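You operate a simulated robot arm through the tools that you are given. There is no shell and no other tool. Be economical: measure what you need, move in short steps, check, and stop when the job is done.

You run a simulated two-armed robot. Do the job below in one go: nothing can be reset, and whatever is moved stays where it is left.

Task
Fold the blank down, lay it on the upper pins, level the beam.
Fine: blue switch on down, 90 degrees; grey switch on hand for each yellow jog, on auto to take it out; pins by seat 6; jog the beam level last and leave it on hand.

The check looks at the end state, three seconds after you hand in, the way a careful person would. Anything else that was tipped, shoved, dropped, spilled or broken makes it a failure. Flat cloth is picked up by pressing the open fingertips on it (5 to 10 N) and closing them slowly along it; thin cloth reads only 2 to 8 mm in the jaws.

Robot
Two 7-joint arms with two-finger parallel grippers on one trunk, on a base that drives. Base frame: it is fixed to the floor where the robot stands at the start and does not move with it; the origin is under the middle of the robot, x ahead of it, y to its left, z up. Lengths are in m, angles in degrees, forces in N, time in s.
The left shoulder is at the start at [0.05, 0.161, 1.173], the right one opposite. With the tool pointing down near the work surface each hand reaches from about 0.1 to 0.46 m from the robot's upright axis, wherever it stands, measured 20 degrees to its own side. Places, roughly: aluminium blank [-0.5, 1.75, 0.5]; black angle knob [0.4, 0.3, 0.8]; blue fold switch [0.6, 0, 0.8]; blue spacer [0.4, 0.5, 1]; grey switch of the head [0.6, -0.1, 0.8]; hand wheel [0.3, 0.4, 0.8]; stainless blank [0, 2, 0.5]; upper pins by seat 6 [-0.1, 2, 0.8]; white trim knob [0.5, 0.2, 0.8]; zinc blank [-0.5, 1.75, 0.75]. Payload 3.43 kg a hand.
The tool frame of a hand sits at the grasp point between the pads (the TCP): z along the fingers, y along the line on which they close. The tips reach 0.03 m beyond it. Largest opening 0.094 m; finger width 0.028, thickness 0.01; the body of the gripper, 0.05 by 0.096 m, starts 0.055 m behind the TCP.
Orientation is that of the tool frame in the base frame, as a unit quaternion [w, x, y, z]. With the fingers straight down and closing along the base's y, the tool's x points along the base's -x, its y along +y and its z along -z.

Tools
- The arms move only by the tool play_rows. It takes "left_steps", "right_steps" or both (then of equal length, played together; a hand with none holds still); each is text: rows parted by semicolons, each of 7 numbers parted by spaces: the shift along the tool's x, y, z in m, then the turn, a rotation vector about the tool's x, y, z in degrees, then the opening, from 0 (shut) to 1 (fully open). In form: x y z rx ry rz hand; .... A call has 1 to 20 rows; each row is the pose to reach, as a shift and turn from the pose commanded when the call began, along the tool's axes at that moment. Each row takes 0.2 s and may step no farther than 0.05 m and 8.6 degrees from the row before; otherwise, or with a gripper value out of range, the whole call is refused. Where a pose cannot be reached the arm comes as near as it can. A force on the tool above 60 N (or 10 N above the force at the start of the call, whichever is more), or a blocked arm, ends the call early, and 0.2 s more pass. Each finger travels about 0.045 m/s and halts on what it meets, pressing with about 21 N; the grip force reading is that of the motor and also rises with nothing between the fingers. The clock runs only during rows and for 0.2 s after the last one: add rows that repeat a pose to give the fingers time. The reply holds the time, the measured pose of the TCP, the force on the tool along the base axes, the opening and the grip force, in the units named above and with some noise, with the torque about the TCP (base axes, N m) and any sound that the robot's microphone picked up, and new pictures: "pictures" is both (left out), scene, wrist or none (wrist: the cameras of the hands that moved).
- Cameras (640 x 400 px; columns grow to the right, rows downward): "scene" is now at [0.114, 0.0489, 1.3]; the picture's right is [0.56, -0.83, 0.00], its down [-0.46, -0.31, -0.83] and it looks along [0.69, 0.46, -0.55] (base axes); focal length 264 px, centre (320, 200). "left" rides on the left gripper at [0.076, -0.014, -0.102] in its tool frame; the picture's right is [0.18, 0.98, 0.00], its down [-0.75, 0.14, -0.64] and it looks along [-0.63, 0.12, 0.77] (tool axes); focal length 243 px, centre (320, 200). "right" rides on the right gripper at [0.076, 0.014, -0.103] in its tool frame; the picture's right is [-0.18, 0.98, 0.00], its down [-0.75, -0.14, -0.64] and it looks along [-0.63, -0.12, 0.77] (tool axes); focal length 243 px, centre (320, 200). There is no depth. A picture from a camera that has moved, and an enlarged one, comes with that camera's place and axes in the base frame and with its lens.
- slide_trunk(by): slides the trunk up (or, below 0, down) by that many m; the arms and the scene camera ride with it, the base frame stays. It gives what a move gives, with no picture.
- steer(legs): drives the robot by 1 to 6 legs, each [ahead, left, turn to the left] in m, m and degrees, along the robot's own axes; the way and the turn of a leg run together, so that a leg with both is an arc; at most 1.5 m and 180 degrees a leg. The arms and the cameras ride along, it lands a little off, and it stops where it bumps. It gives what a move gives, and a new picture of the scene camera.
- head_to(pan, tilt): turns the head with the scene camera to pan (to the left, within 80 degrees either way) and tilt (down, from -29 to 69), counted from straight ahead of the robot. It gives what a move gives, and a new picture of the scene camera.
- zoom(camera, box): a new picture of the part [left, top, right, bottom] of that camera's present view, enlarged. It takes no simulated time.
- job_done(): hands the job in; it is judged then, once.

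Work in short steps. Places have to be worked out from the pictures, the camera data and where the tool is seen: move nearer, look again, correct. Check each grasp and each placing, and mend what went wrong. You have 120 turns and 260 pictures in all, those below and enlarged ones among them. Open the grippers and draw the arms clear of the work before you hand the job in, unless the task says otherwise; then end with one line.

The tools are called after "Emit:" by a JSON object that holds its "api" and its "payload". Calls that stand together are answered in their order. play_rows: Moves the arms, as the interface text tells. Its arguments: {"type":"object","properties":{"left_steps":{"type":"string"},"right_steps":{"type":"string"},"pictures":{"type":"string","enum":["both","scene","wrist","none"]}},"required":[]} The other tools are called the same way: slide_trunk (by) slides the trunk up or down; steer (legs) drives the base; head_to (pan, tilt) turns the head that bears the scene camera; zoom (camera, box) takes an enlarged picture of a part of a camera's view; job_done () hands the job in.

At the start:

```text
t: 0.0
left_ee_pos: [0.3419, 0.343, 1.1069]
left_tool_rot: [0.0, -0.001, 1.0, 0.0]
left_force: [-0.3, -0.3, 0.1]
left_ft_torque: [0.01, -0.01, -0.01]
left_finger_gap: 0.0941
left_grasp_force: 0.0
right_ee_pos: [0.3462, 0.0029, 1.1105]
right_tool_rot: [0.0, 0.0, 1.0, -0.001]
right_force: [0.4, 0.8, -0.8]
right_ft_torque: [0.01, -0.02, 0.01]
right_finger_gap: 0.0939
right_grasp_force: 0.1
trunk travel left (down, up): [-0.2, 0.067]
robot x, y, heading: [-0.0007, 0.0045, -0.4]
head pan, tilt: [34.0, 33.7]
```

scene: 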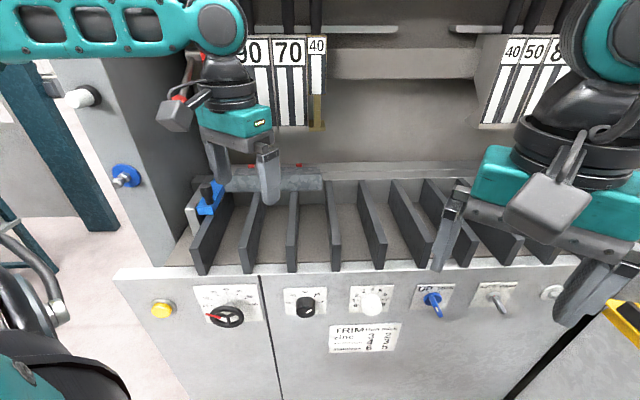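
right: 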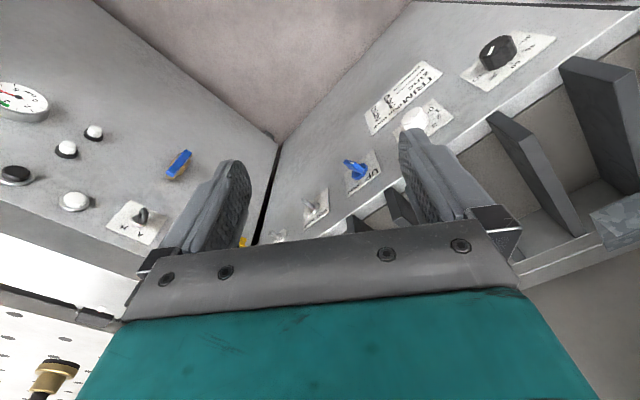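
left: 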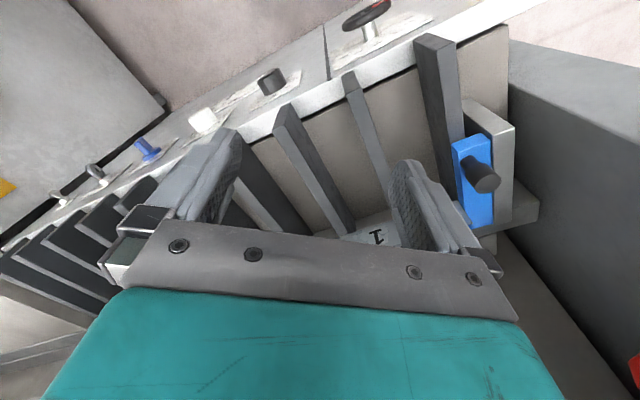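

The scene shows the press with its control panel. I zoom in on the panel and labels to read them before touching anything.

Emit:
{"api": "zoom", "payload": {"camera": "scene", "box": [140, 260, 400, 370]}}

Emit:
{"api": "zoom", "payload": {"camera": "scene", "box": [380, 260, 640, 370]}}

Emit:
{"api": "zoom", "payload": {"camera": "scene", "box": [180, 0, 620, 270]}}

```text
2.46 times, centred on (270, 315) of scene
camera zoom: at [0.114, 0.0489, 1.3], right [0.56, -0.83, 0.0], down [-0.46, -0.31, -0.83], along [0.69, 0.46, -0.55], focal length 649 px, centre (443, -83)
```

zoom: 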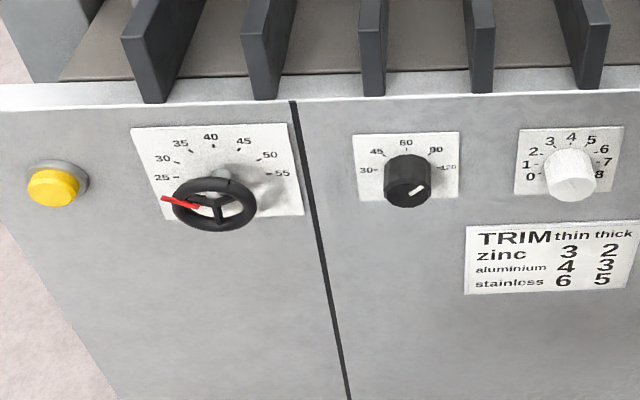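

```text
2.46 times, centred on (510, 315) of scene
camera zoom: at [0.114, 0.0489, 1.3], right [0.56, -0.83, 0.0], down [-0.46, -0.31, -0.83], along [0.69, 0.46, -0.55], focal length 649 px, centre (-148, -83)
```

zoom: 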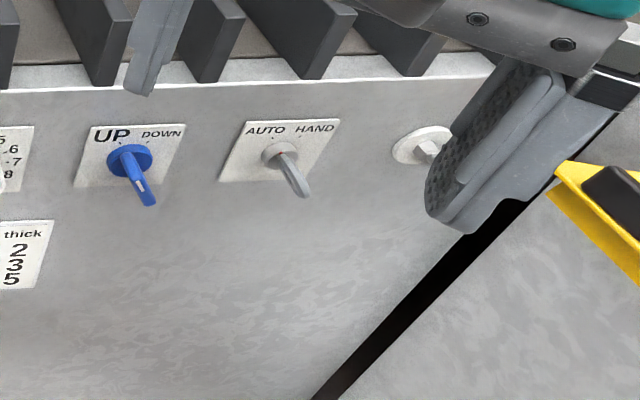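

```text
1.45 times, centred on (400, 135) of scene
camera zoom: at [0.114, 0.0489, 1.3], right [0.56, -0.83, 0.0], down [-0.46, -0.31, -0.83], along [0.69, 0.46, -0.55], focal length 383 px, centre (204, 294)
```

zoom: 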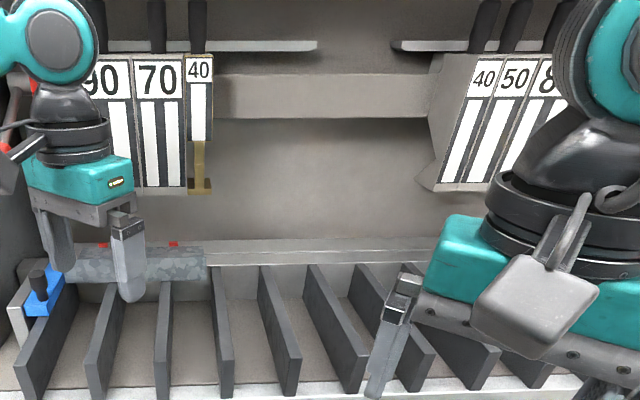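

I look around: left, right, and up at the machine.

Emit:
{"api": "head_to", "payload": {"pan": 80, "tilt": 20}}

Emit:
{"api": "head_to", "payload": {"pan": 0, "tilt": 25}}

Emit:
{"api": "head_to", "payload": {"pan": -50, "tilt": 25}}

Emit:
{"api": "head_to", "payload": {"pan": 40, "tilt": 0}}

```text
t: 1.1
left_ee_pos: [0.3414, 0.3416, 1.1067]
left_tool_rot: [0.0, -0.001, 1.0, 0.0]
left_force: [1.0, 0.0, 0.7]
left_ft_torque: [-0.01, -0.03, -0.01]
left_finger_gap: 0.094
left_grasp_force: 0.1
right_ee_pos: [0.346, 0.0011, 1.1088]
right_tool_rot: [0.0, 0.0, 1.0, -0.001]
right_force: [0.1, 0.2, -0.2]
right_ft_torque: [0.03, 0.01, -0.02]
right_finger_gap: 0.094
right_grasp_force: 0.0
trunk travel left (down, up): [-0.2, 0.067]
robot x, y, heading: [-0.0013, -0.0013, 0.4]
head pan, tilt: [80.0, 20.0]
camera scene: at [0.0567, 0.091, 1.3218], right [0.98, -0.17, 0.0], down [-0.06, -0.34, -0.94], along [0.16, 0.93, -0.34], focal length 264 px, centre (320, 200)
```

scene: 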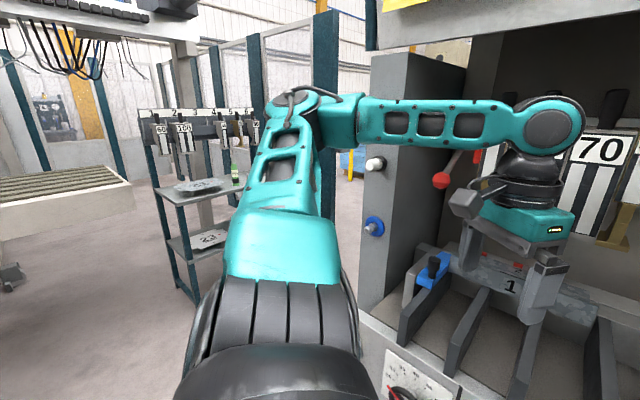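

```text
t: 2.7
left_ee_pos: [0.3417, 0.3417, 1.1074]
left_tool_rot: [0.0, -0.001, 1.0, 0.0]
left_force: [-0.7, 0.4, 0.7]
left_ft_torque: [0.0, 0.0, 0.0]
left_finger_gap: 0.0943
left_grasp_force: 0.0
right_ee_pos: [0.347, 0.0018, 1.1105]
right_tool_rot: [0.0, 0.0, 1.0, 0.0]
right_force: [0.0, -0.2, -0.7]
right_ft_torque: [0.01, -0.01, 0.04]
right_finger_gap: 0.0939
right_grasp_force: 0.2
trunk travel left (down, up): [-0.2, 0.067]
robot x, y, heading: [-0.0005, -0.0053, 0.2]
head pan, tilt: [0.0, 25.0]
camera scene: at [0.1325, -0.0006, 1.3137], right [0.0, -1.0, 0.0], down [-0.42, 0.0, -0.91], along [0.91, 0.0, -0.42], focal length 264 px, centre (320, 200)
```

scene: 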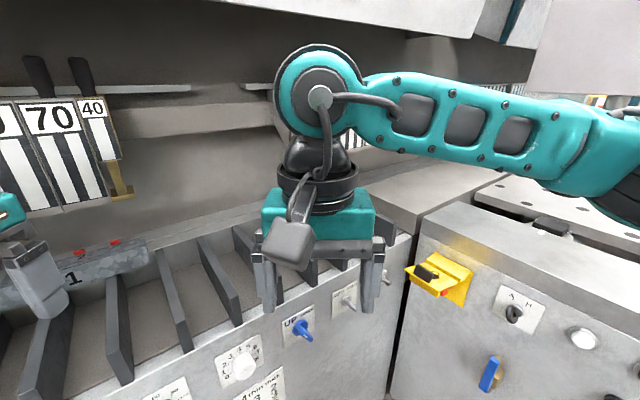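

```text
t: 3.9
left_ee_pos: [0.3418, 0.341, 1.1068]
left_tool_rot: [0.0, -0.001, 1.0, 0.001]
left_force: [-0.5, 0.4, -0.8]
left_ft_torque: [0.02, 0.02, 0.0]
left_finger_gap: 0.0938
left_grasp_force: 0.1
right_ee_pos: [0.3455, 0.0025, 1.1101]
right_tool_rot: [0.0, 0.0, 1.0, 0.0]
right_force: [0.3, -0.3, 1.2]
right_ft_torque: [0.0, -0.02, -0.02]
right_finger_gap: 0.094
right_grasp_force: 0.1
trunk travel left (down, up): [-0.2, 0.067]
robot x, y, heading: [-0.0013, 0.0011, -0.0]
head pan, tilt: [-50.0, 25.0]
camera scene: at [0.0997, -0.0712, 1.3137], right [-0.77, -0.64, 0.0], down [-0.27, 0.32, -0.91], along [0.58, -0.69, -0.42], focal length 264 px, centre (320, 200)
```

scene: 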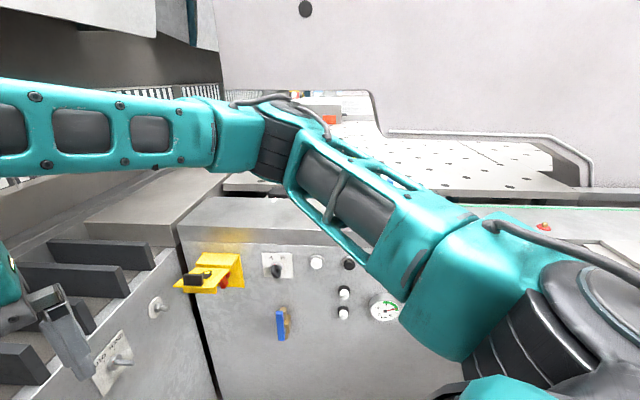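

```text
t: 5.5
left_ee_pos: [0.3423, 0.342, 1.1083]
left_tool_rot: [0.0, -0.001, 1.0, 0.0]
left_force: [-0.3, 0.0, -0.9]
left_ft_torque: [0.0, 0.0, 0.01]
left_finger_gap: 0.0941
left_grasp_force: 0.1
right_ee_pos: [0.3463, 0.0025, 1.11]
right_tool_rot: [0.0, 0.0, 1.0, 0.0]
right_force: [-0.1, 0.7, 0.0]
right_ft_torque: [-0.02, -0.02, 0.0]
right_finger_gap: 0.094
right_grasp_force: 0.0
trunk travel left (down, up): [-0.2, 0.067]
robot x, y, heading: [0.0002, 0.0001, 0.1]
head pan, tilt: [40.0, 0.0]
camera scene: at [0.1094, 0.0571, 1.3541], right [0.64, -0.77, 0.0], down [0.0, 0.0, -1.0], along [0.77, 0.64, 0.0], focal length 264 px, centre (320, 200)
```

scene: 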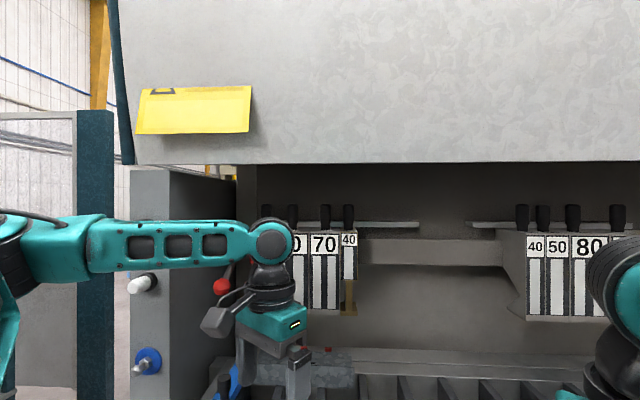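

A rack with labelled items is at the far left. I pan there and zoom in.

Emit:
{"api": "head_to", "payload": {"pan": 80, "tilt": 10}}

Emit:
{"api": "zoom", "payload": {"camera": "scene", "box": [0, 120, 300, 320]}}

Emit:
{"api": "zoom", "payload": {"camera": "scene", "box": [360, 120, 640, 400]}}

```text
t: 6.6
left_ee_pos: [0.3418, 0.3418, 1.107]
left_tool_rot: [0.0, -0.001, 1.0, -0.001]
left_force: [0.3, -0.2, -0.5]
left_ft_torque: [-0.01, -0.01, 0.0]
left_finger_gap: 0.094
left_grasp_force: 0.1
right_ee_pos: [0.3462, 0.0013, 1.1104]
right_tool_rot: [0.0, 0.0, 1.0, 0.0]
right_force: [0.1, -0.2, -0.5]
right_ft_torque: [-0.01, 0.01, 0.02]
right_finger_gap: 0.0936
right_grasp_force: 0.0
trunk travel left (down, up): [-0.2, 0.067]
robot x, y, heading: [-0.0018, -0.0009, -0.1]
head pan, tilt: [80.0, 10.0]
camera scene: at [0.0566, 0.0908, 1.3381], right [0.98, -0.17, 0.0], down [-0.03, -0.17, -0.98], along [0.17, 0.97, -0.17], focal length 264 px, centre (320, 200)
```

scene: 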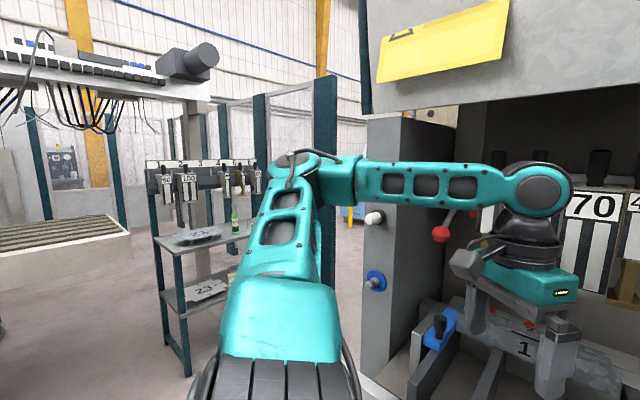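

```text
2.00 times, centred on (150, 220) of scene
camera zoom: at [0.0566, 0.0908, 1.3381], right [0.98, -0.17, 0.0], down [-0.03, -0.17, -0.98], along [0.17, 0.97, -0.17], focal length 527 px, centre (660, 160)
```

zoom: 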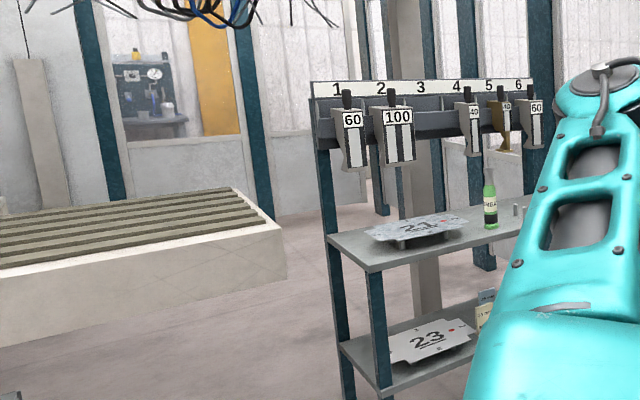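

```text
1.43 times, centred on (500, 260) of scene
camera zoom: at [0.0566, 0.0908, 1.3381], right [0.98, -0.17, 0.0], down [-0.03, -0.17, -0.98], along [0.17, 0.97, -0.17], focal length 376 px, centre (63, 114)
```

zoom: 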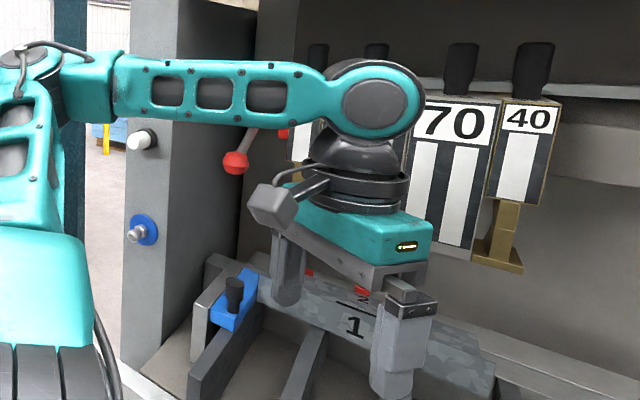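

I look at the yellow card and, moving the left arm out of the way later, at the piece numbered 1 in the machine.

Emit:
{"api": "zoom", "payload": {"camera": "left", "box": [220, 0, 640, 300]}}

Emit:
{"api": "head_to", "payload": {"pan": 55, "tilt": -10}}

Emit:
{"api": "zoom", "payload": {"camera": "scene", "box": [160, 100, 480, 300]}}

```text
1.33 times, centred on (430, 150) of left
camera zoom: at [0.2661, 0.3269, 1.2094], right [-0.19, 0.98, 0.0], down [0.75, 0.14, 0.64], along [0.63, 0.12, -0.77], focal length 324 px, centre (173, 267)
```

zoom: 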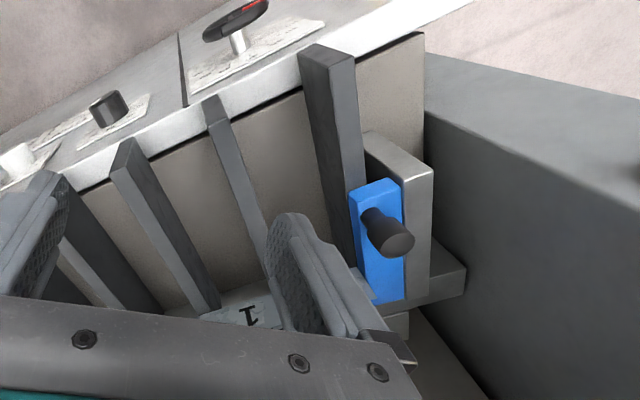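

```text
t: 7.5
left_ee_pos: [0.3413, 0.342, 1.107]
left_tool_rot: [-0.001, 0.0, 1.0, 0.0]
left_force: [0.5, -0.6, -0.2]
left_ft_torque: [-0.02, -0.02, -0.01]
left_finger_gap: 0.0939
left_grasp_force: 0.1
right_ee_pos: [0.3472, 0.0014, 1.1098]
right_tool_rot: [0.0, 0.0, 1.0, 0.0]
right_force: [-0.5, 0.1, 0.2]
right_ft_torque: [-0.02, 0.02, 0.01]
right_finger_gap: 0.0939
right_grasp_force: 0.0
trunk travel left (down, up): [-0.2, 0.067]
robot x, y, heading: [0.0029, 0.0007, 0.2]
head pan, tilt: [55.0, -10.0]
camera scene: at [0.0887, 0.0684, 1.3693], right [0.82, -0.57, 0.0], down [0.1, 0.14, -0.98], along [0.56, 0.81, 0.17], focal length 264 px, centre (320, 200)
```

scene: 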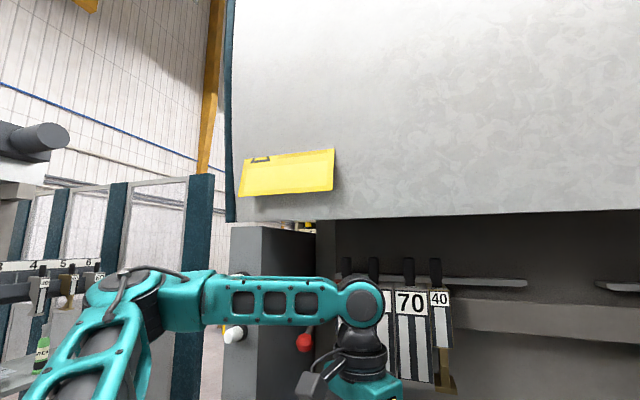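

```text
2.00 times, centred on (320, 200) of scene
camera zoom: at [0.0887, 0.0684, 1.3693], right [0.82, -0.57, 0.0], down [0.1, 0.14, -0.98], along [0.56, 0.81, 0.17], focal length 527 px, centre (320, 200)
```

zoom: 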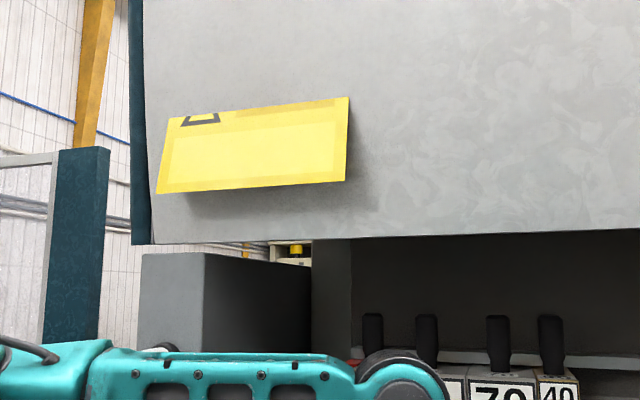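

I back the robot up to get a fuller view of the machine.

Emit:
{"api": "steer", "payload": {"legs": [[-0.4, 0, 0]]}}

Emit:
{"api": "head_to", "payload": {"pan": 30, "tilt": 20}}

Emit:
{"api": "zoom", "payload": {"camera": "scene", "box": [120, 120, 440, 320]}}

```text
t: 9.9
left_ee_pos: [-0.0551, 0.342, 1.1071]
left_tool_rot: [0.001, 0.0, 1.0, 0.0]
left_force: [-0.5, -0.2, 0.7]
left_ft_torque: [0.04, -0.02, 0.0]
left_finger_gap: 0.0943
left_grasp_force: 0.1
right_ee_pos: [-0.051, 0.0003, 1.111]
right_tool_rot: [-0.001, 0.001, 1.0, 0.0]
right_force: [-0.9, 0.0, 0.1]
right_ft_torque: [0.0, -0.02, 0.01]
right_finger_gap: 0.094
right_grasp_force: 0.0
trunk travel left (down, up): [-0.2, 0.067]
robot x, y, heading: [-0.3996, -0.0016, -0.1]
head pan, tilt: [55.0, -10.0]
camera scene: at [-0.3091, 0.0685, 1.3694], right [0.82, -0.57, 0.0], down [0.1, 0.14, -0.98], along [0.57, 0.81, 0.17], focal length 264 px, centre (320, 200)
```

scene: 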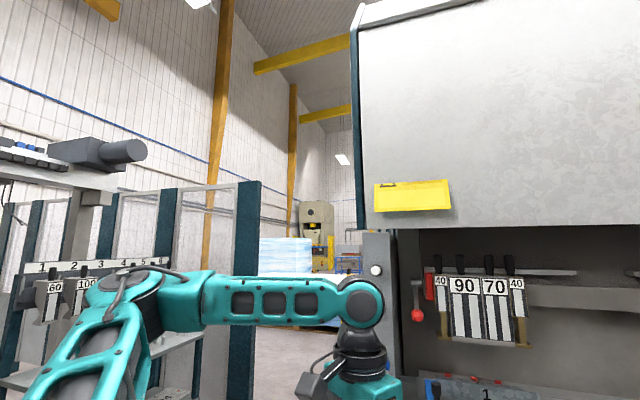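

```text
t: 10.9
left_ee_pos: [-0.0546, 0.3425, 1.1059]
left_tool_rot: [0.0, 0.001, 1.0, 0.001]
left_force: [-0.9, -0.2, -0.4]
left_ft_torque: [-0.01, 0.0, 0.0]
left_finger_gap: 0.0941
left_grasp_force: 0.0
right_ee_pos: [-0.0514, 0.0007, 1.109]
right_tool_rot: [-0.001, 0.0, 1.0, 0.0]
right_force: [-0.1, 0.4, 0.5]
right_ft_torque: [0.0, 0.01, -0.01]
right_finger_gap: 0.0939
right_grasp_force: 0.2
trunk travel left (down, up): [-0.2, 0.067]
robot x, y, heading: [-0.3995, -0.0011, -0.2]
head pan, tilt: [30.0, 20.0]
camera scene: at [-0.2764, 0.046, 1.3219], right [0.5, -0.87, 0.0], down [-0.3, -0.17, -0.94], along [0.81, 0.47, -0.34], focal length 264 px, centre (320, 200)
```

scene: 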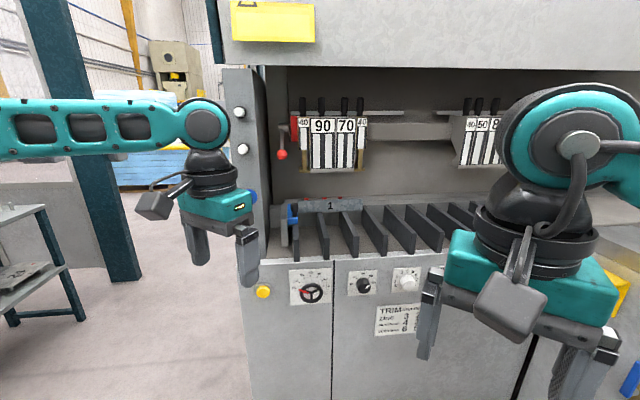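

```text
2.00 times, centred on (280, 220) of scene
camera zoom: at [-0.2764, 0.046, 1.3219], right [0.5, -0.87, 0.0], down [-0.3, -0.17, -0.94], along [0.81, 0.47, -0.34], focal length 527 px, centre (400, 160)
```

zoom: 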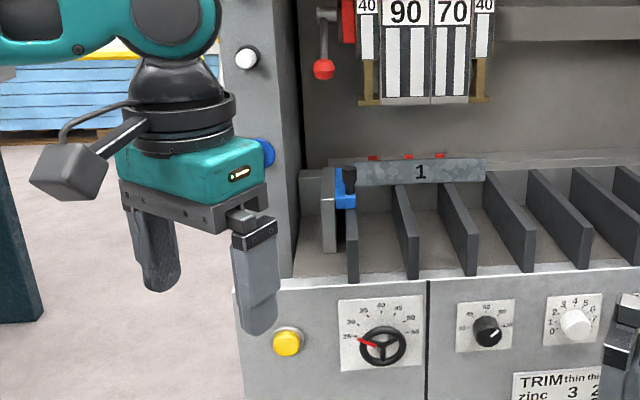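

I read tool stacks 40-90-70-40 above seat 1 in the machine. Next I turn and drive toward the rack to read the blanks and pins.

Emit:
{"api": "steer", "payload": {"legs": [[0, 0, 100], [0.7, 0, 0]]}}

Emit:
{"api": "head_to", "payload": {"pan": 0, "tilt": 25}}

Emit:
{"api": "zoom", "payload": {"camera": "scene", "box": [160, 50, 480, 250]}}

```text
t: 18.9
left_ee_pos: [-0.9026, 0.9756, 1.1077]
left_tool_rot: [0.0, 0.761, -0.648, 0.0]
left_force: [0.1, -0.6, 1.1]
left_ft_torque: [-0.03, 0.0, 0.04]
left_finger_gap: 0.0943
left_grasp_force: 0.1
right_ee_pos: [-0.5682, 1.0345, 1.1097]
right_tool_rot: [0.001, 0.762, -0.648, 0.001]
right_force: [0.1, -0.3, -0.7]
right_ft_torque: [-0.01, -0.02, -0.02]
right_finger_gap: 0.094
right_grasp_force: 0.0
trunk travel left (down, up): [-0.2, 0.067]
robot x, y, heading: [-0.5117, 0.6925, 98.9]
head pan, tilt: [30.0, 20.0]
camera scene: at [-0.5757, 0.8034, 1.3218], right [0.78, 0.63, 0.0], down [0.22, -0.27, -0.94], along [-0.59, 0.73, -0.34], focal length 264 px, centre (320, 200)
```

scene: 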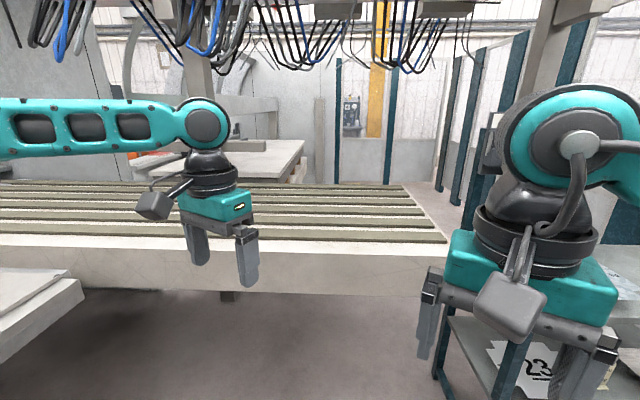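

```text
t: 19.9
left_ee_pos: [-0.9031, 0.976, 1.1072]
left_tool_rot: [0.0, 0.761, -0.648, 0.001]
left_force: [-0.6, 0.8, 0.1]
left_ft_torque: [-0.03, -0.01, -0.04]
left_finger_gap: 0.0943
left_grasp_force: 0.1
right_ee_pos: [-0.5662, 1.0342, 1.1103]
right_tool_rot: [0.001, 0.761, -0.648, 0.0]
right_force: [-0.4, -0.5, -0.2]
right_ft_torque: [0.0, 0.01, -0.02]
right_finger_gap: 0.094
right_grasp_force: 0.1
trunk travel left (down, up): [-0.2, 0.067]
robot x, y, heading: [-0.5067, 0.691, 99.3]
head pan, tilt: [0.0, 25.0]
camera scene: at [-0.5316, 0.8218, 1.3138], right [0.99, 0.16, 0.0], down [0.07, -0.42, -0.91], along [-0.14, 0.89, -0.42], focal length 264 px, centre (320, 200)
```

scene: 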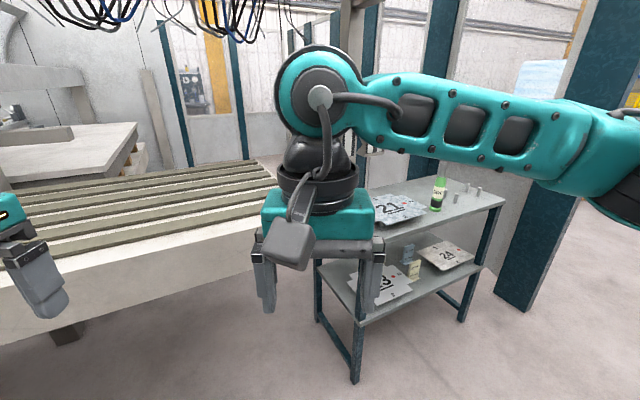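

```text
2.00 times, centred on (320, 150) of scene
camera zoom: at [-0.5316, 0.8218, 1.3138], right [0.99, 0.16, 0.0], down [0.07, -0.42, -0.91], along [-0.14, 0.89, -0.42], focal length 527 px, centre (320, 300)
```

zoom: 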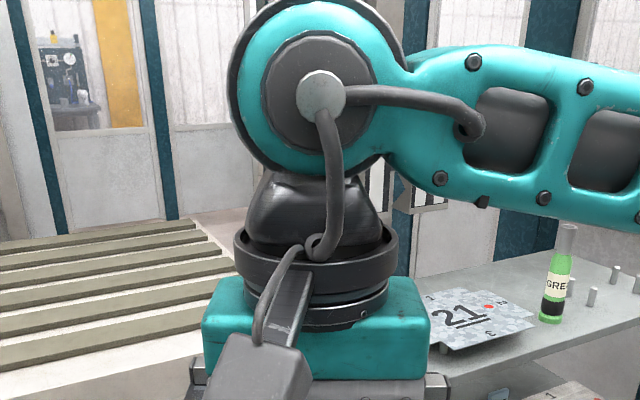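

The rack holds blanks 21 (upper), 23 and 24 (lower), some cards and the pins at the right. I square up to the rack for a clear look.

Emit:
{"api": "steer", "payload": {"legs": [[0, 0, 23], [0.0, -0.5, 0]]}}

Emit:
{"api": "head_to", "payload": {"pan": 0, "tilt": 35}}

```text
t: 26.1
left_ee_pos: [-0.5511, 1.0724, 1.1062]
left_tool_rot: [0.001, 0.875, -0.483, 0.0]
left_force: [-0.3, -0.3, 1.2]
left_ft_torque: [-0.01, 0.0, 0.02]
left_finger_gap: 0.0941
left_grasp_force: 0.2
right_ee_pos: [-0.264, 1.2558, 1.1101]
right_tool_rot: [0.0, 0.875, -0.484, -0.001]
right_force: [0.5, 0.4, 0.6]
right_ft_torque: [-0.04, -0.01, -0.04]
right_finger_gap: 0.094
right_grasp_force: 0.1
trunk travel left (down, up): [-0.2, 0.067]
robot x, y, heading: [-0.0771, 0.9624, 122.1]
head pan, tilt: [0.0, 25.0]
camera scene: at [-0.1488, 1.0752, 1.3137], right [0.85, 0.53, 0.0], down [0.22, -0.36, -0.91], along [-0.48, 0.77, -0.42], focal length 264 px, centre (320, 200)
```

scene: 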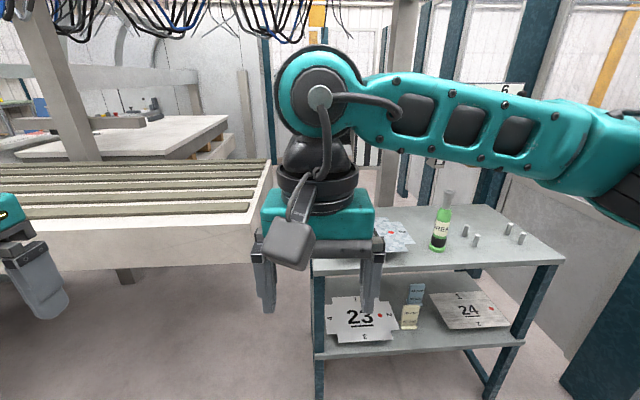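

```text
t: 26.8
left_ee_pos: [-0.5506, 1.0715, 1.1069]
left_tool_rot: [0.0, 0.875, -0.483, 0.0]
left_force: [-0.2, 0.2, 0.5]
left_ft_torque: [0.01, -0.01, -0.03]
left_finger_gap: 0.094
left_grasp_force: 0.0
right_ee_pos: [-0.2656, 1.2556, 1.1106]
right_tool_rot: [0.001, 0.876, -0.483, 0.001]
right_force: [0.9, -0.2, -0.4]
right_ft_torque: [0.0, 0.01, -0.02]
right_finger_gap: 0.0939
right_grasp_force: 0.0
trunk travel left (down, up): [-0.2, 0.067]
robot x, y, heading: [-0.079, 0.9642, 121.9]
head pan, tilt: [0.0, 35.0]
camera scene: at [-0.1467, 1.0716, 1.298], right [0.85, 0.53, 0.0], down [0.3, -0.49, -0.82], along [-0.44, 0.69, -0.57], focal length 264 px, centre (320, 200)
```

scene: 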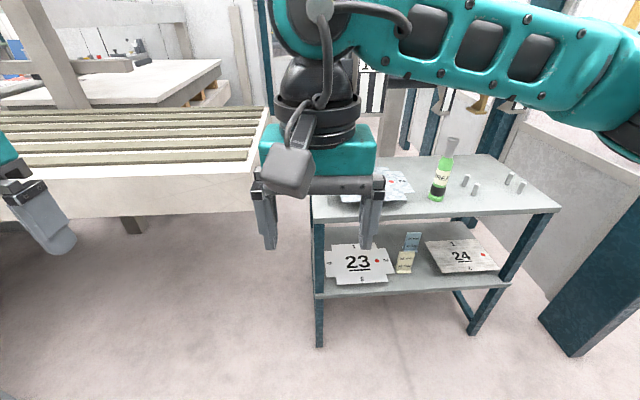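

Emit:
{"api": "zoom", "payload": {"camera": "scene", "box": [310, 225, 410, 290]}}

Emit:
{"api": "zoom", "payload": {"camera": "scene", "box": [390, 220, 510, 290]}}

Emit:
{"api": "zoom", "payload": {"camera": "scene", "box": [330, 130, 560, 220]}}

```text
6.15 times, centred on (360, 258) of scene
camera zoom: at [-0.1467, 1.0716, 1.298], right [0.85, 0.53, 0.0], down [0.3, -0.49, -0.82], along [-0.44, 0.69, -0.57], focal length 1622 px, centre (74, -154)
```

zoom: 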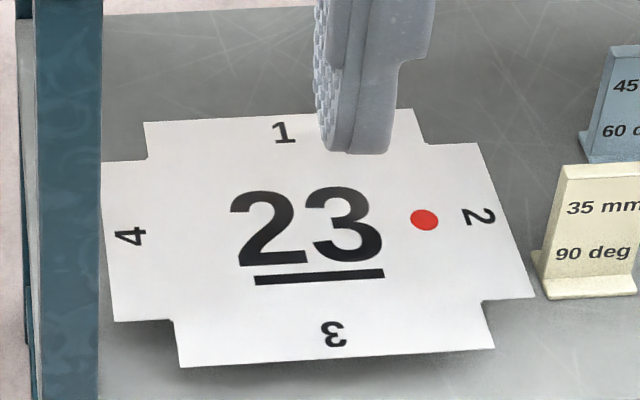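

```text
5.33 times, centred on (450, 255) of scene
camera zoom: at [-0.1467, 1.0716, 1.298], right [0.85, 0.53, 0.0], down [0.3, -0.49, -0.82], along [-0.44, 0.69, -0.57], focal length 1405 px, centre (-373, -93)
```

zoom: 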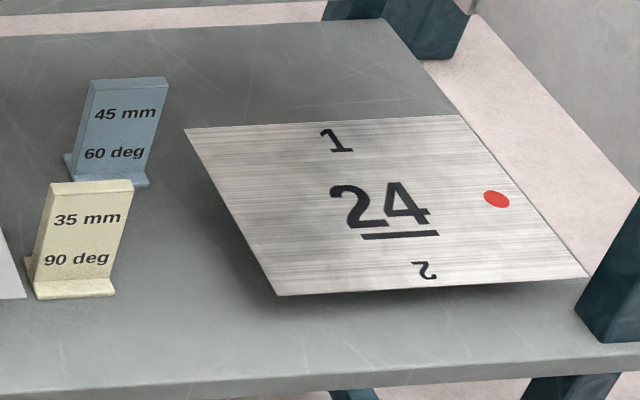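

```text
2.78 times, centred on (445, 175) of scene
camera zoom: at [-0.1467, 1.0716, 1.298], right [0.85, 0.53, 0.0], down [0.3, -0.49, -0.82], along [-0.44, 0.69, -0.57], focal length 733 px, centre (-28, 270)
```

zoom: 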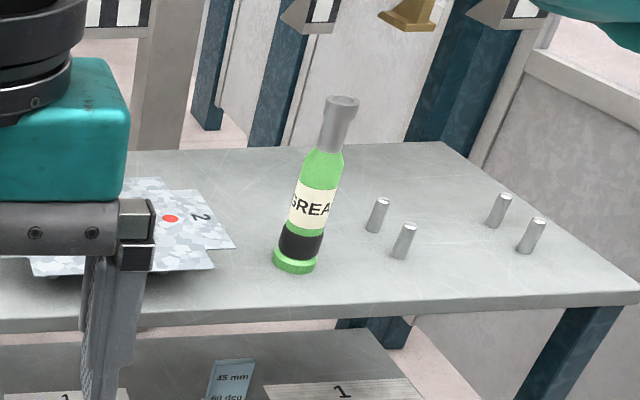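

Blank 22 is missing from the rack (21, 23, 24 are there), so the piece in the machine with flap "1" is likely blank 22, the one to fold. The four upright pins are at the right of the upper shelf. I go back and square up to the machine, at some distance.

Emit:
{"api": "steer", "payload": {"legs": [[-0.64, 0.55, 0], [0, 0, -91]]}}

Emit:
{"api": "head_to", "payload": {"pan": 0, "tilt": 20}}

```text
t: 36.0
left_ee_pos: [-0.0762, 0.5937, 1.1063]
left_tool_rot: [0.0, -0.26, 0.966, 0.0]
left_force: [-0.4, -0.2, 0.0]
left_ft_torque: [0.02, 0.02, -0.01]
left_finger_gap: 0.094
left_grasp_force: 0.1
right_ee_pos: [0.0972, 0.2998, 1.1093]
right_tool_rot: [-0.001, -0.259, 0.966, -0.001]
right_force: [-0.6, -0.1, -0.7]
right_ft_torque: [0.0, -0.01, 0.0]
right_finger_gap: 0.0941
right_grasp_force: 0.1
trunk travel left (down, up): [-0.2, 0.067]
robot x, y, heading: [-0.2021, 0.127, 29.9]
head pan, tilt: [0.0, 35.0]
camera scene: at [-0.0906, 0.1895, 1.298], right [0.5, -0.87, 0.0], down [-0.5, -0.29, -0.82], along [0.71, 0.41, -0.57], focal length 264 px, centre (320, 200)
```

scene: 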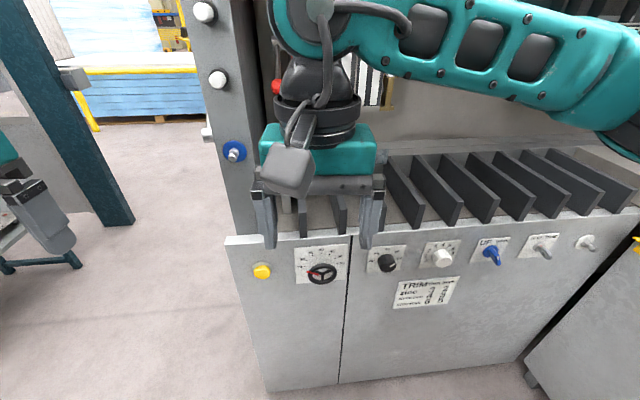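

```text
t: 36.8
left_ee_pos: [-0.0763, 0.5935, 1.1063]
left_tool_rot: [0.0, -0.259, 0.966, 0.0]
left_force: [-0.4, 0.9, 0.0]
left_ft_torque: [-0.04, -0.02, 0.01]
left_finger_gap: 0.0941
left_grasp_force: 0.0
right_ee_pos: [0.0967, 0.3004, 1.1106]
right_tool_rot: [-0.001, -0.259, 0.966, -0.001]
right_force: [-0.2, 0.4, 0.7]
right_ft_torque: [0.01, 0.02, 0.04]
right_finger_gap: 0.0939
right_grasp_force: 0.1
trunk travel left (down, up): [-0.2, 0.067]
robot x, y, heading: [-0.1991, 0.1272, 30.1]
head pan, tilt: [0.0, 20.0]
camera scene: at [-0.0863, 0.1921, 1.3218], right [0.5, -0.87, 0.0], down [-0.3, -0.17, -0.94], along [0.81, 0.47, -0.34], focal length 264 px, centre (320, 200)
```

scene: 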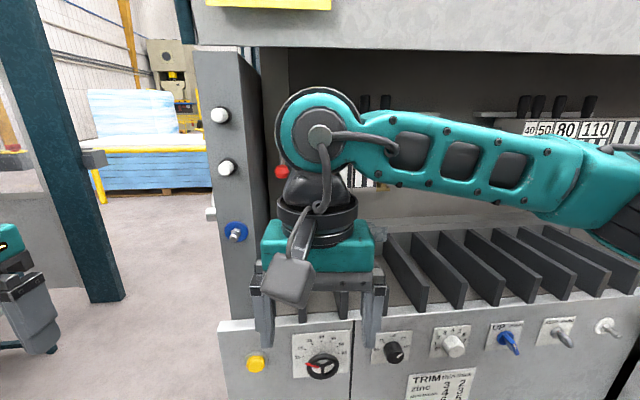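

I shift the right arm to the right, out of the camera's view of the blank.

Emit:
{"api": "play_rows", "payload": {"right_steps": "0 -0.05 0 0 0 0 1;0 -0.1 0 0 0 0 1;0 -0.15 0 0 0 0 1;0 -0.2 0 0 0 0 1;0 -0.25 0 0 0 0 1", "pictures": "none"}}

Emit:
{"api": "zoom", "payload": {"camera": "scene", "box": [220, 160, 460, 310]}}

Emit:
{"api": "zoom", "payload": {"camera": "scene", "box": [220, 300, 470, 400]}}

```text
t: 38.0
left_ee_pos: [-0.0766, 0.5929, 1.1079]
left_tool_rot: [0.002, -0.258, 0.966, 0.0]
left_force: [-0.7, 0.2, -1.0]
left_ft_torque: [0.01, 0.03, 0.01]
left_finger_gap: 0.0939
left_grasp_force: 0.1
right_ee_pos: [0.2213, 0.0828, 1.1098]
right_tool_rot: [0.0, -0.26, 0.966, 0.001]
right_force: [-0.5, -1.0, -0.4]
right_ft_torque: [0.02, -0.01, -0.01]
right_finger_gap: 0.0942
right_grasp_force: 0.0
trunk travel left (down, up): [-0.2, 0.067]
robot x, y, heading: [-0.2028, 0.128, 30.0]
head pan, tilt: [0.0, 20.0]
```

```text
2.67 times, centred on (340, 235) of scene
camera zoom: at [-0.0862, 0.1913, 1.3219], right [0.5, -0.87, 0.0], down [-0.3, -0.17, -0.94], along [0.81, 0.47, -0.34], focal length 703 px, centre (267, 107)
```

zoom: 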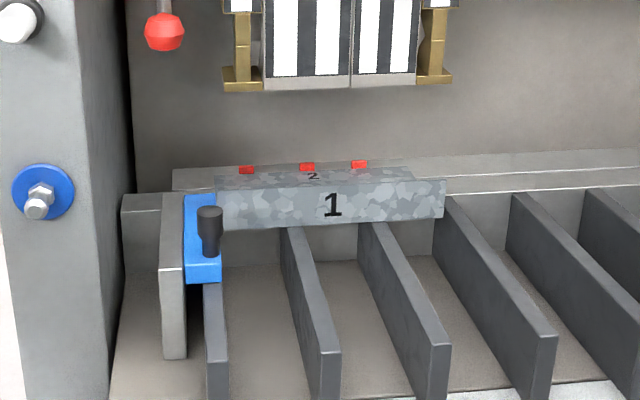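

```text
2.56 times, centred on (345, 350) of scene
camera zoom: at [-0.0862, 0.1913, 1.3219], right [0.5, -0.87, 0.0], down [-0.3, -0.17, -0.94], along [0.81, 0.47, -0.34], focal length 675 px, centre (256, -184)
```

zoom: 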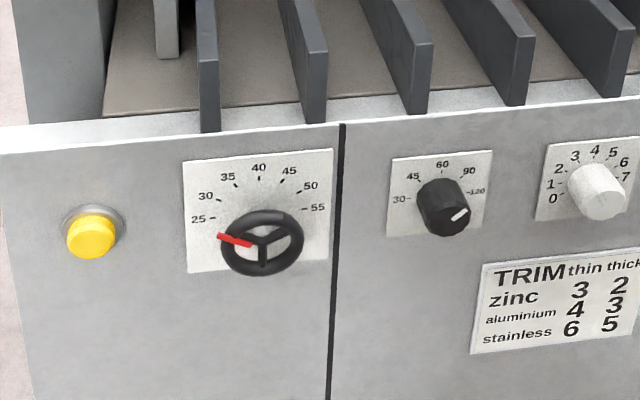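

The piece in the machine needs a closer look; I zoom strongly.

Emit:
{"api": "zoom", "payload": {"camera": "scene", "box": [285, 210, 405, 270]}}

Emit:
{"api": "zoom", "payload": {"camera": "scene", "box": [440, 300, 640, 400]}}

Emit:
{"api": "zoom", "payload": {"camera": "scene", "box": [210, 80, 450, 230]}}

```text
5.33 times, centred on (345, 240) of scene
camera zoom: at [-0.0862, 0.1913, 1.3219], right [0.5, -0.87, 0.0], down [-0.3, -0.17, -0.94], along [0.81, 0.47, -0.34], focal length 1405 px, centre (187, -13)
```

zoom: 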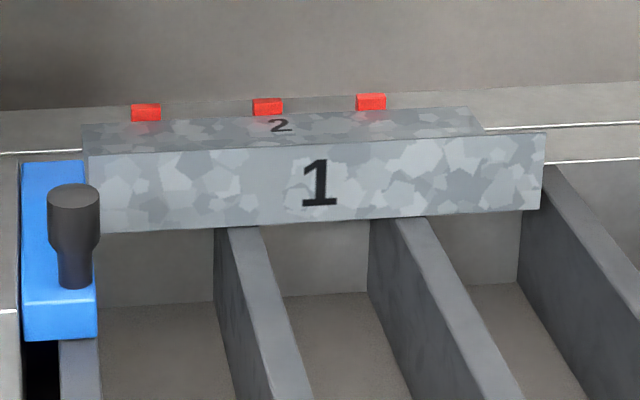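

```text
3.20 times, centred on (540, 350) of scene
camera zoom: at [-0.0862, 0.1913, 1.3219], right [0.5, -0.87, 0.0], down [-0.3, -0.17, -0.94], along [0.81, 0.47, -0.34], focal length 843 px, centre (-384, -280)
```

zoom: 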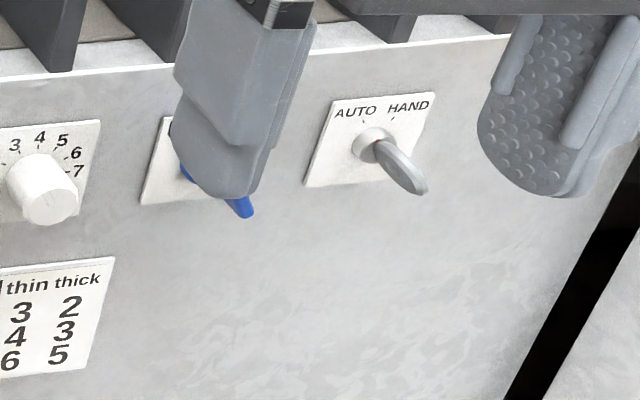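

```text
2.67 times, centred on (330, 155) of scene
camera zoom: at [-0.0862, 0.1913, 1.3219], right [0.5, -0.87, 0.0], down [-0.3, -0.17, -0.94], along [0.81, 0.47, -0.34], focal length 703 px, centre (293, 320)
```

zoom: 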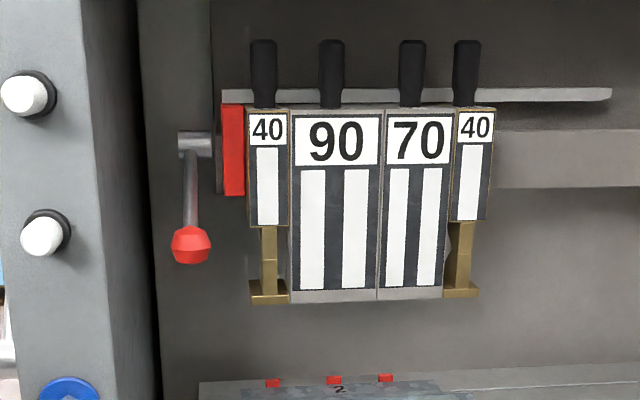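

I drive ahead 0.15 and look at the piece with the left wrist camera.

Emit:
{"api": "steer", "payload": {"legs": [[0.15, 0, 0]]}}

Emit:
{"api": "play_rows", "payload": {"left_steps": "0 -0.05 -0.01 0 0 0 1;-0.03 -0.1 -0.02 0 0 0 1;-0.06 -0.14 -0.03 0 0 0 1;-0.08 -0.17 -0.03 0 0 0 1;-0.08 -0.17 -0.03 0 0 0 1", "pictures": "wrist"}}

```text
t: 39.4
left_ee_pos: [0.0546, 0.6673, 1.1063]
left_tool_rot: [0.0, -0.258, 0.966, 0.001]
left_force: [0.1, -0.4, -0.6]
left_ft_torque: [-0.05, -0.02, 0.03]
left_finger_gap: 0.094
left_grasp_force: 0.1
right_ee_pos: [0.3514, 0.1588, 1.1095]
right_tool_rot: [-0.001, -0.257, 0.966, -0.001]
right_force: [0.4, -0.6, 0.3]
right_ft_torque: [0.0, -0.02, -0.02]
right_finger_gap: 0.0941
right_grasp_force: 0.0
trunk travel left (down, up): [-0.2, 0.067]
robot x, y, heading: [-0.0751, 0.2007, 29.8]
head pan, tilt: [0.0, 20.0]
camera scene: at [0.0443, 0.267, 1.3217], right [0.5, -0.87, 0.0], down [-0.3, -0.17, -0.94], along [0.81, 0.47, -0.34], focal length 264 px, centre (320, 200)
```

scene: 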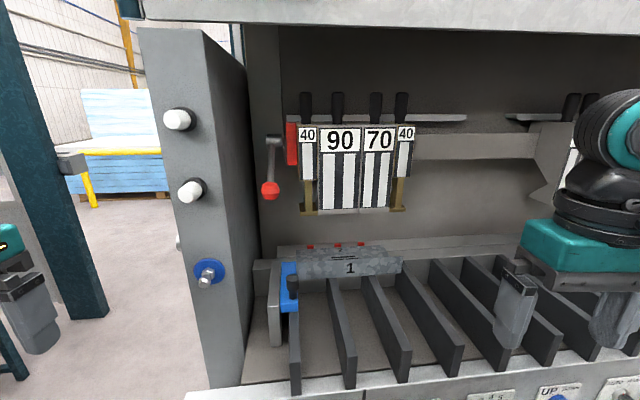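

```text
refused: row 1 steps farther than a row can; nothing moved
```

Each step must stay within 0.05 m in length; I retry with smaller steps.

Emit:
{"api": "play_rows", "payload": {"left_steps": "0 -0.045 -0.01 0 0 0 1;-0.02 -0.085 -0.02 0 0 0 1;-0.04 -0.12 -0.03 0 0 0 1;-0.06 -0.15 -0.03 0 0 0 1;-0.08 -0.17 -0.03 0 0 0 1", "pictures": "wrist"}}

Emit:
{"api": "zoom", "payload": {"camera": "scene", "box": [260, 220, 420, 320]}}

```text
t: 40.6
left_ee_pos: [0.209, 0.5591, 1.1374]
left_tool_rot: [0.001, -0.259, 0.966, -0.001]
left_force: [-0.2, 0.9, -0.7]
left_ft_torque: [0.0, -0.04, -0.01]
left_finger_gap: 0.094
left_grasp_force: 0.0
right_ee_pos: [0.3518, 0.1577, 1.1093]
right_tool_rot: [0.0, -0.258, 0.966, 0.0]
right_force: [0.0, -0.9, 0.1]
right_ft_torque: [-0.03, 0.01, 0.04]
right_finger_gap: 0.094
right_grasp_force: 0.0
trunk travel left (down, up): [-0.2, 0.067]
robot x, y, heading: [-0.0718, 0.2014, 29.7]
head pan, tilt: [0.0, 20.0]
camera left: at [0.1503, 0.5084, 1.2397], right [-0.65, 0.76, 0.0], down [0.58, 0.5, 0.64], along [0.49, 0.42, -0.77], focal length 243 px, centre (320, 200)
```

left: 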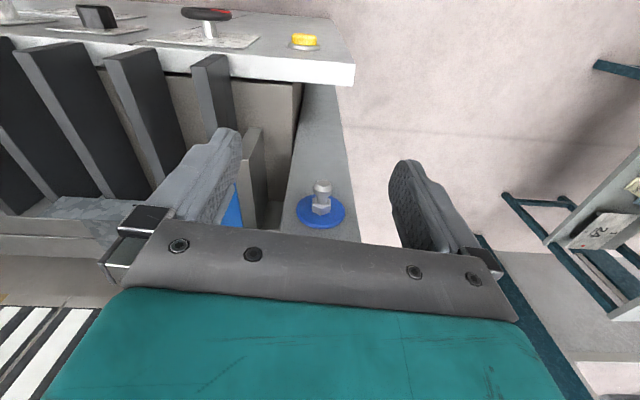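

```text
4.00 times, centred on (340, 270) of scene
camera zoom: at [0.0442, 0.2671, 1.3217], right [0.5, -0.87, 0.0], down [-0.3, -0.17, -0.94], along [0.81, 0.47, -0.34], focal length 1054 px, centre (240, -80)
```

zoom: 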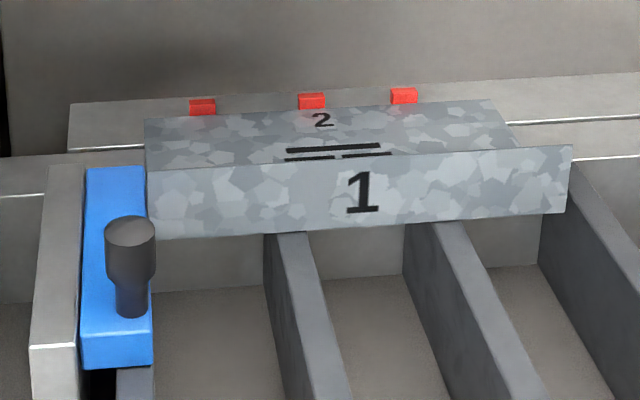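

Now it's clear: flap 1 already stands up at the near edge, the body lies flat, and flap 2 reaches the red stops at the rear; flap 2 is to be folded down. I look at the panel from here.

Emit:
{"api": "head_to", "payload": {"pan": 0, "tilt": 48}}

Emit:
{"api": "zoom", "payload": {"camera": "scene", "box": [330, 180, 470, 280]}}

Emit:
{"api": "zoom", "payload": {"camera": "scene", "box": [460, 160, 640, 270]}}

```text
t: 41.5
left_ee_pos: [0.2083, 0.559, 1.1371]
left_tool_rot: [0.0, -0.258, 0.966, 0.001]
left_force: [0.7, 0.3, 0.3]
left_ft_torque: [0.02, 0.01, 0.03]
left_finger_gap: 0.094
left_grasp_force: 0.1
right_ee_pos: [0.3505, 0.157, 1.1116]
right_tool_rot: [0.001, -0.258, 0.966, 0.0]
right_force: [0.0, 0.0, -0.2]
right_ft_torque: [0.06, -0.02, 0.0]
right_finger_gap: 0.0938
right_grasp_force: 0.1
trunk travel left (down, up): [-0.2, 0.067]
robot x, y, heading: [-0.0695, 0.2007, 29.8]
head pan, tilt: [0.0, 48.0]
camera scene: at [0.0312, 0.2594, 1.279], right [0.5, -0.87, 0.0], down [-0.64, -0.37, -0.67], along [0.58, 0.33, -0.74], focal length 264 px, centre (320, 200)
```

scene: 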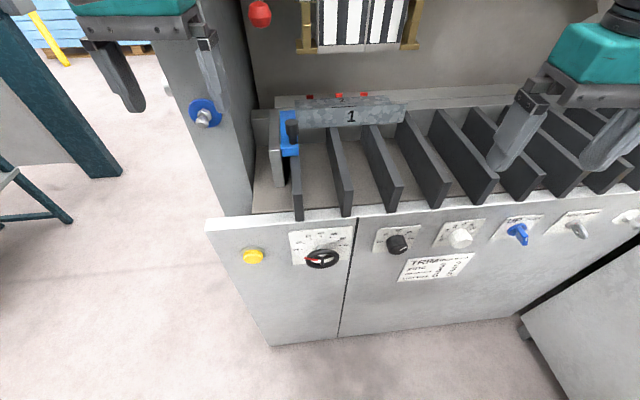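

```text
4.00 times, centred on (400, 230) of scene
camera zoom: at [0.0312, 0.2594, 1.279], right [0.5, -0.87, 0.0], down [-0.64, -0.37, -0.67], along [0.58, 0.33, -0.74], focal length 1054 px, centre (0, 80)
```

zoom: 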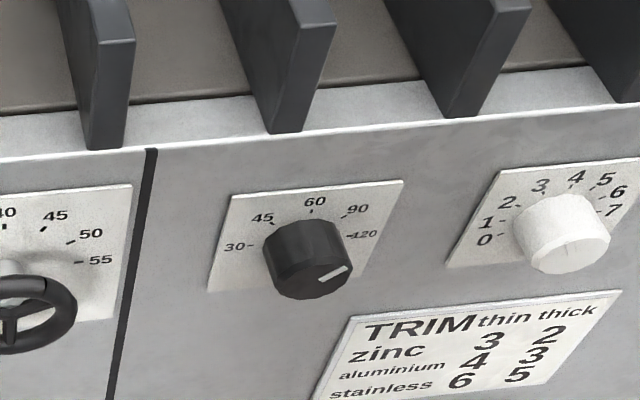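

```text
3.56 times, centred on (550, 215) of scene
camera zoom: at [0.0312, 0.2594, 1.279], right [0.5, -0.87, 0.0], down [-0.64, -0.37, -0.67], along [0.58, 0.33, -0.74], focal length 937 px, centre (-498, 147)
```

zoom: 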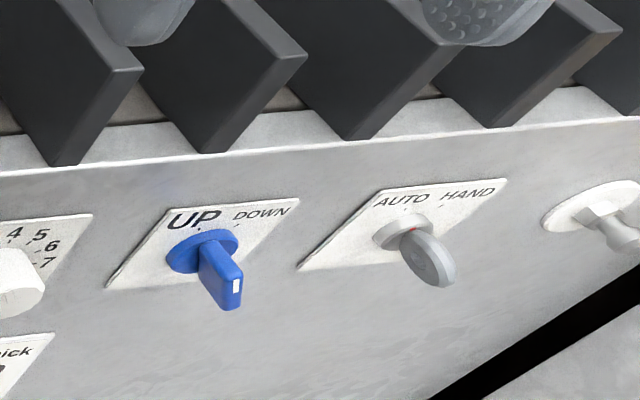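

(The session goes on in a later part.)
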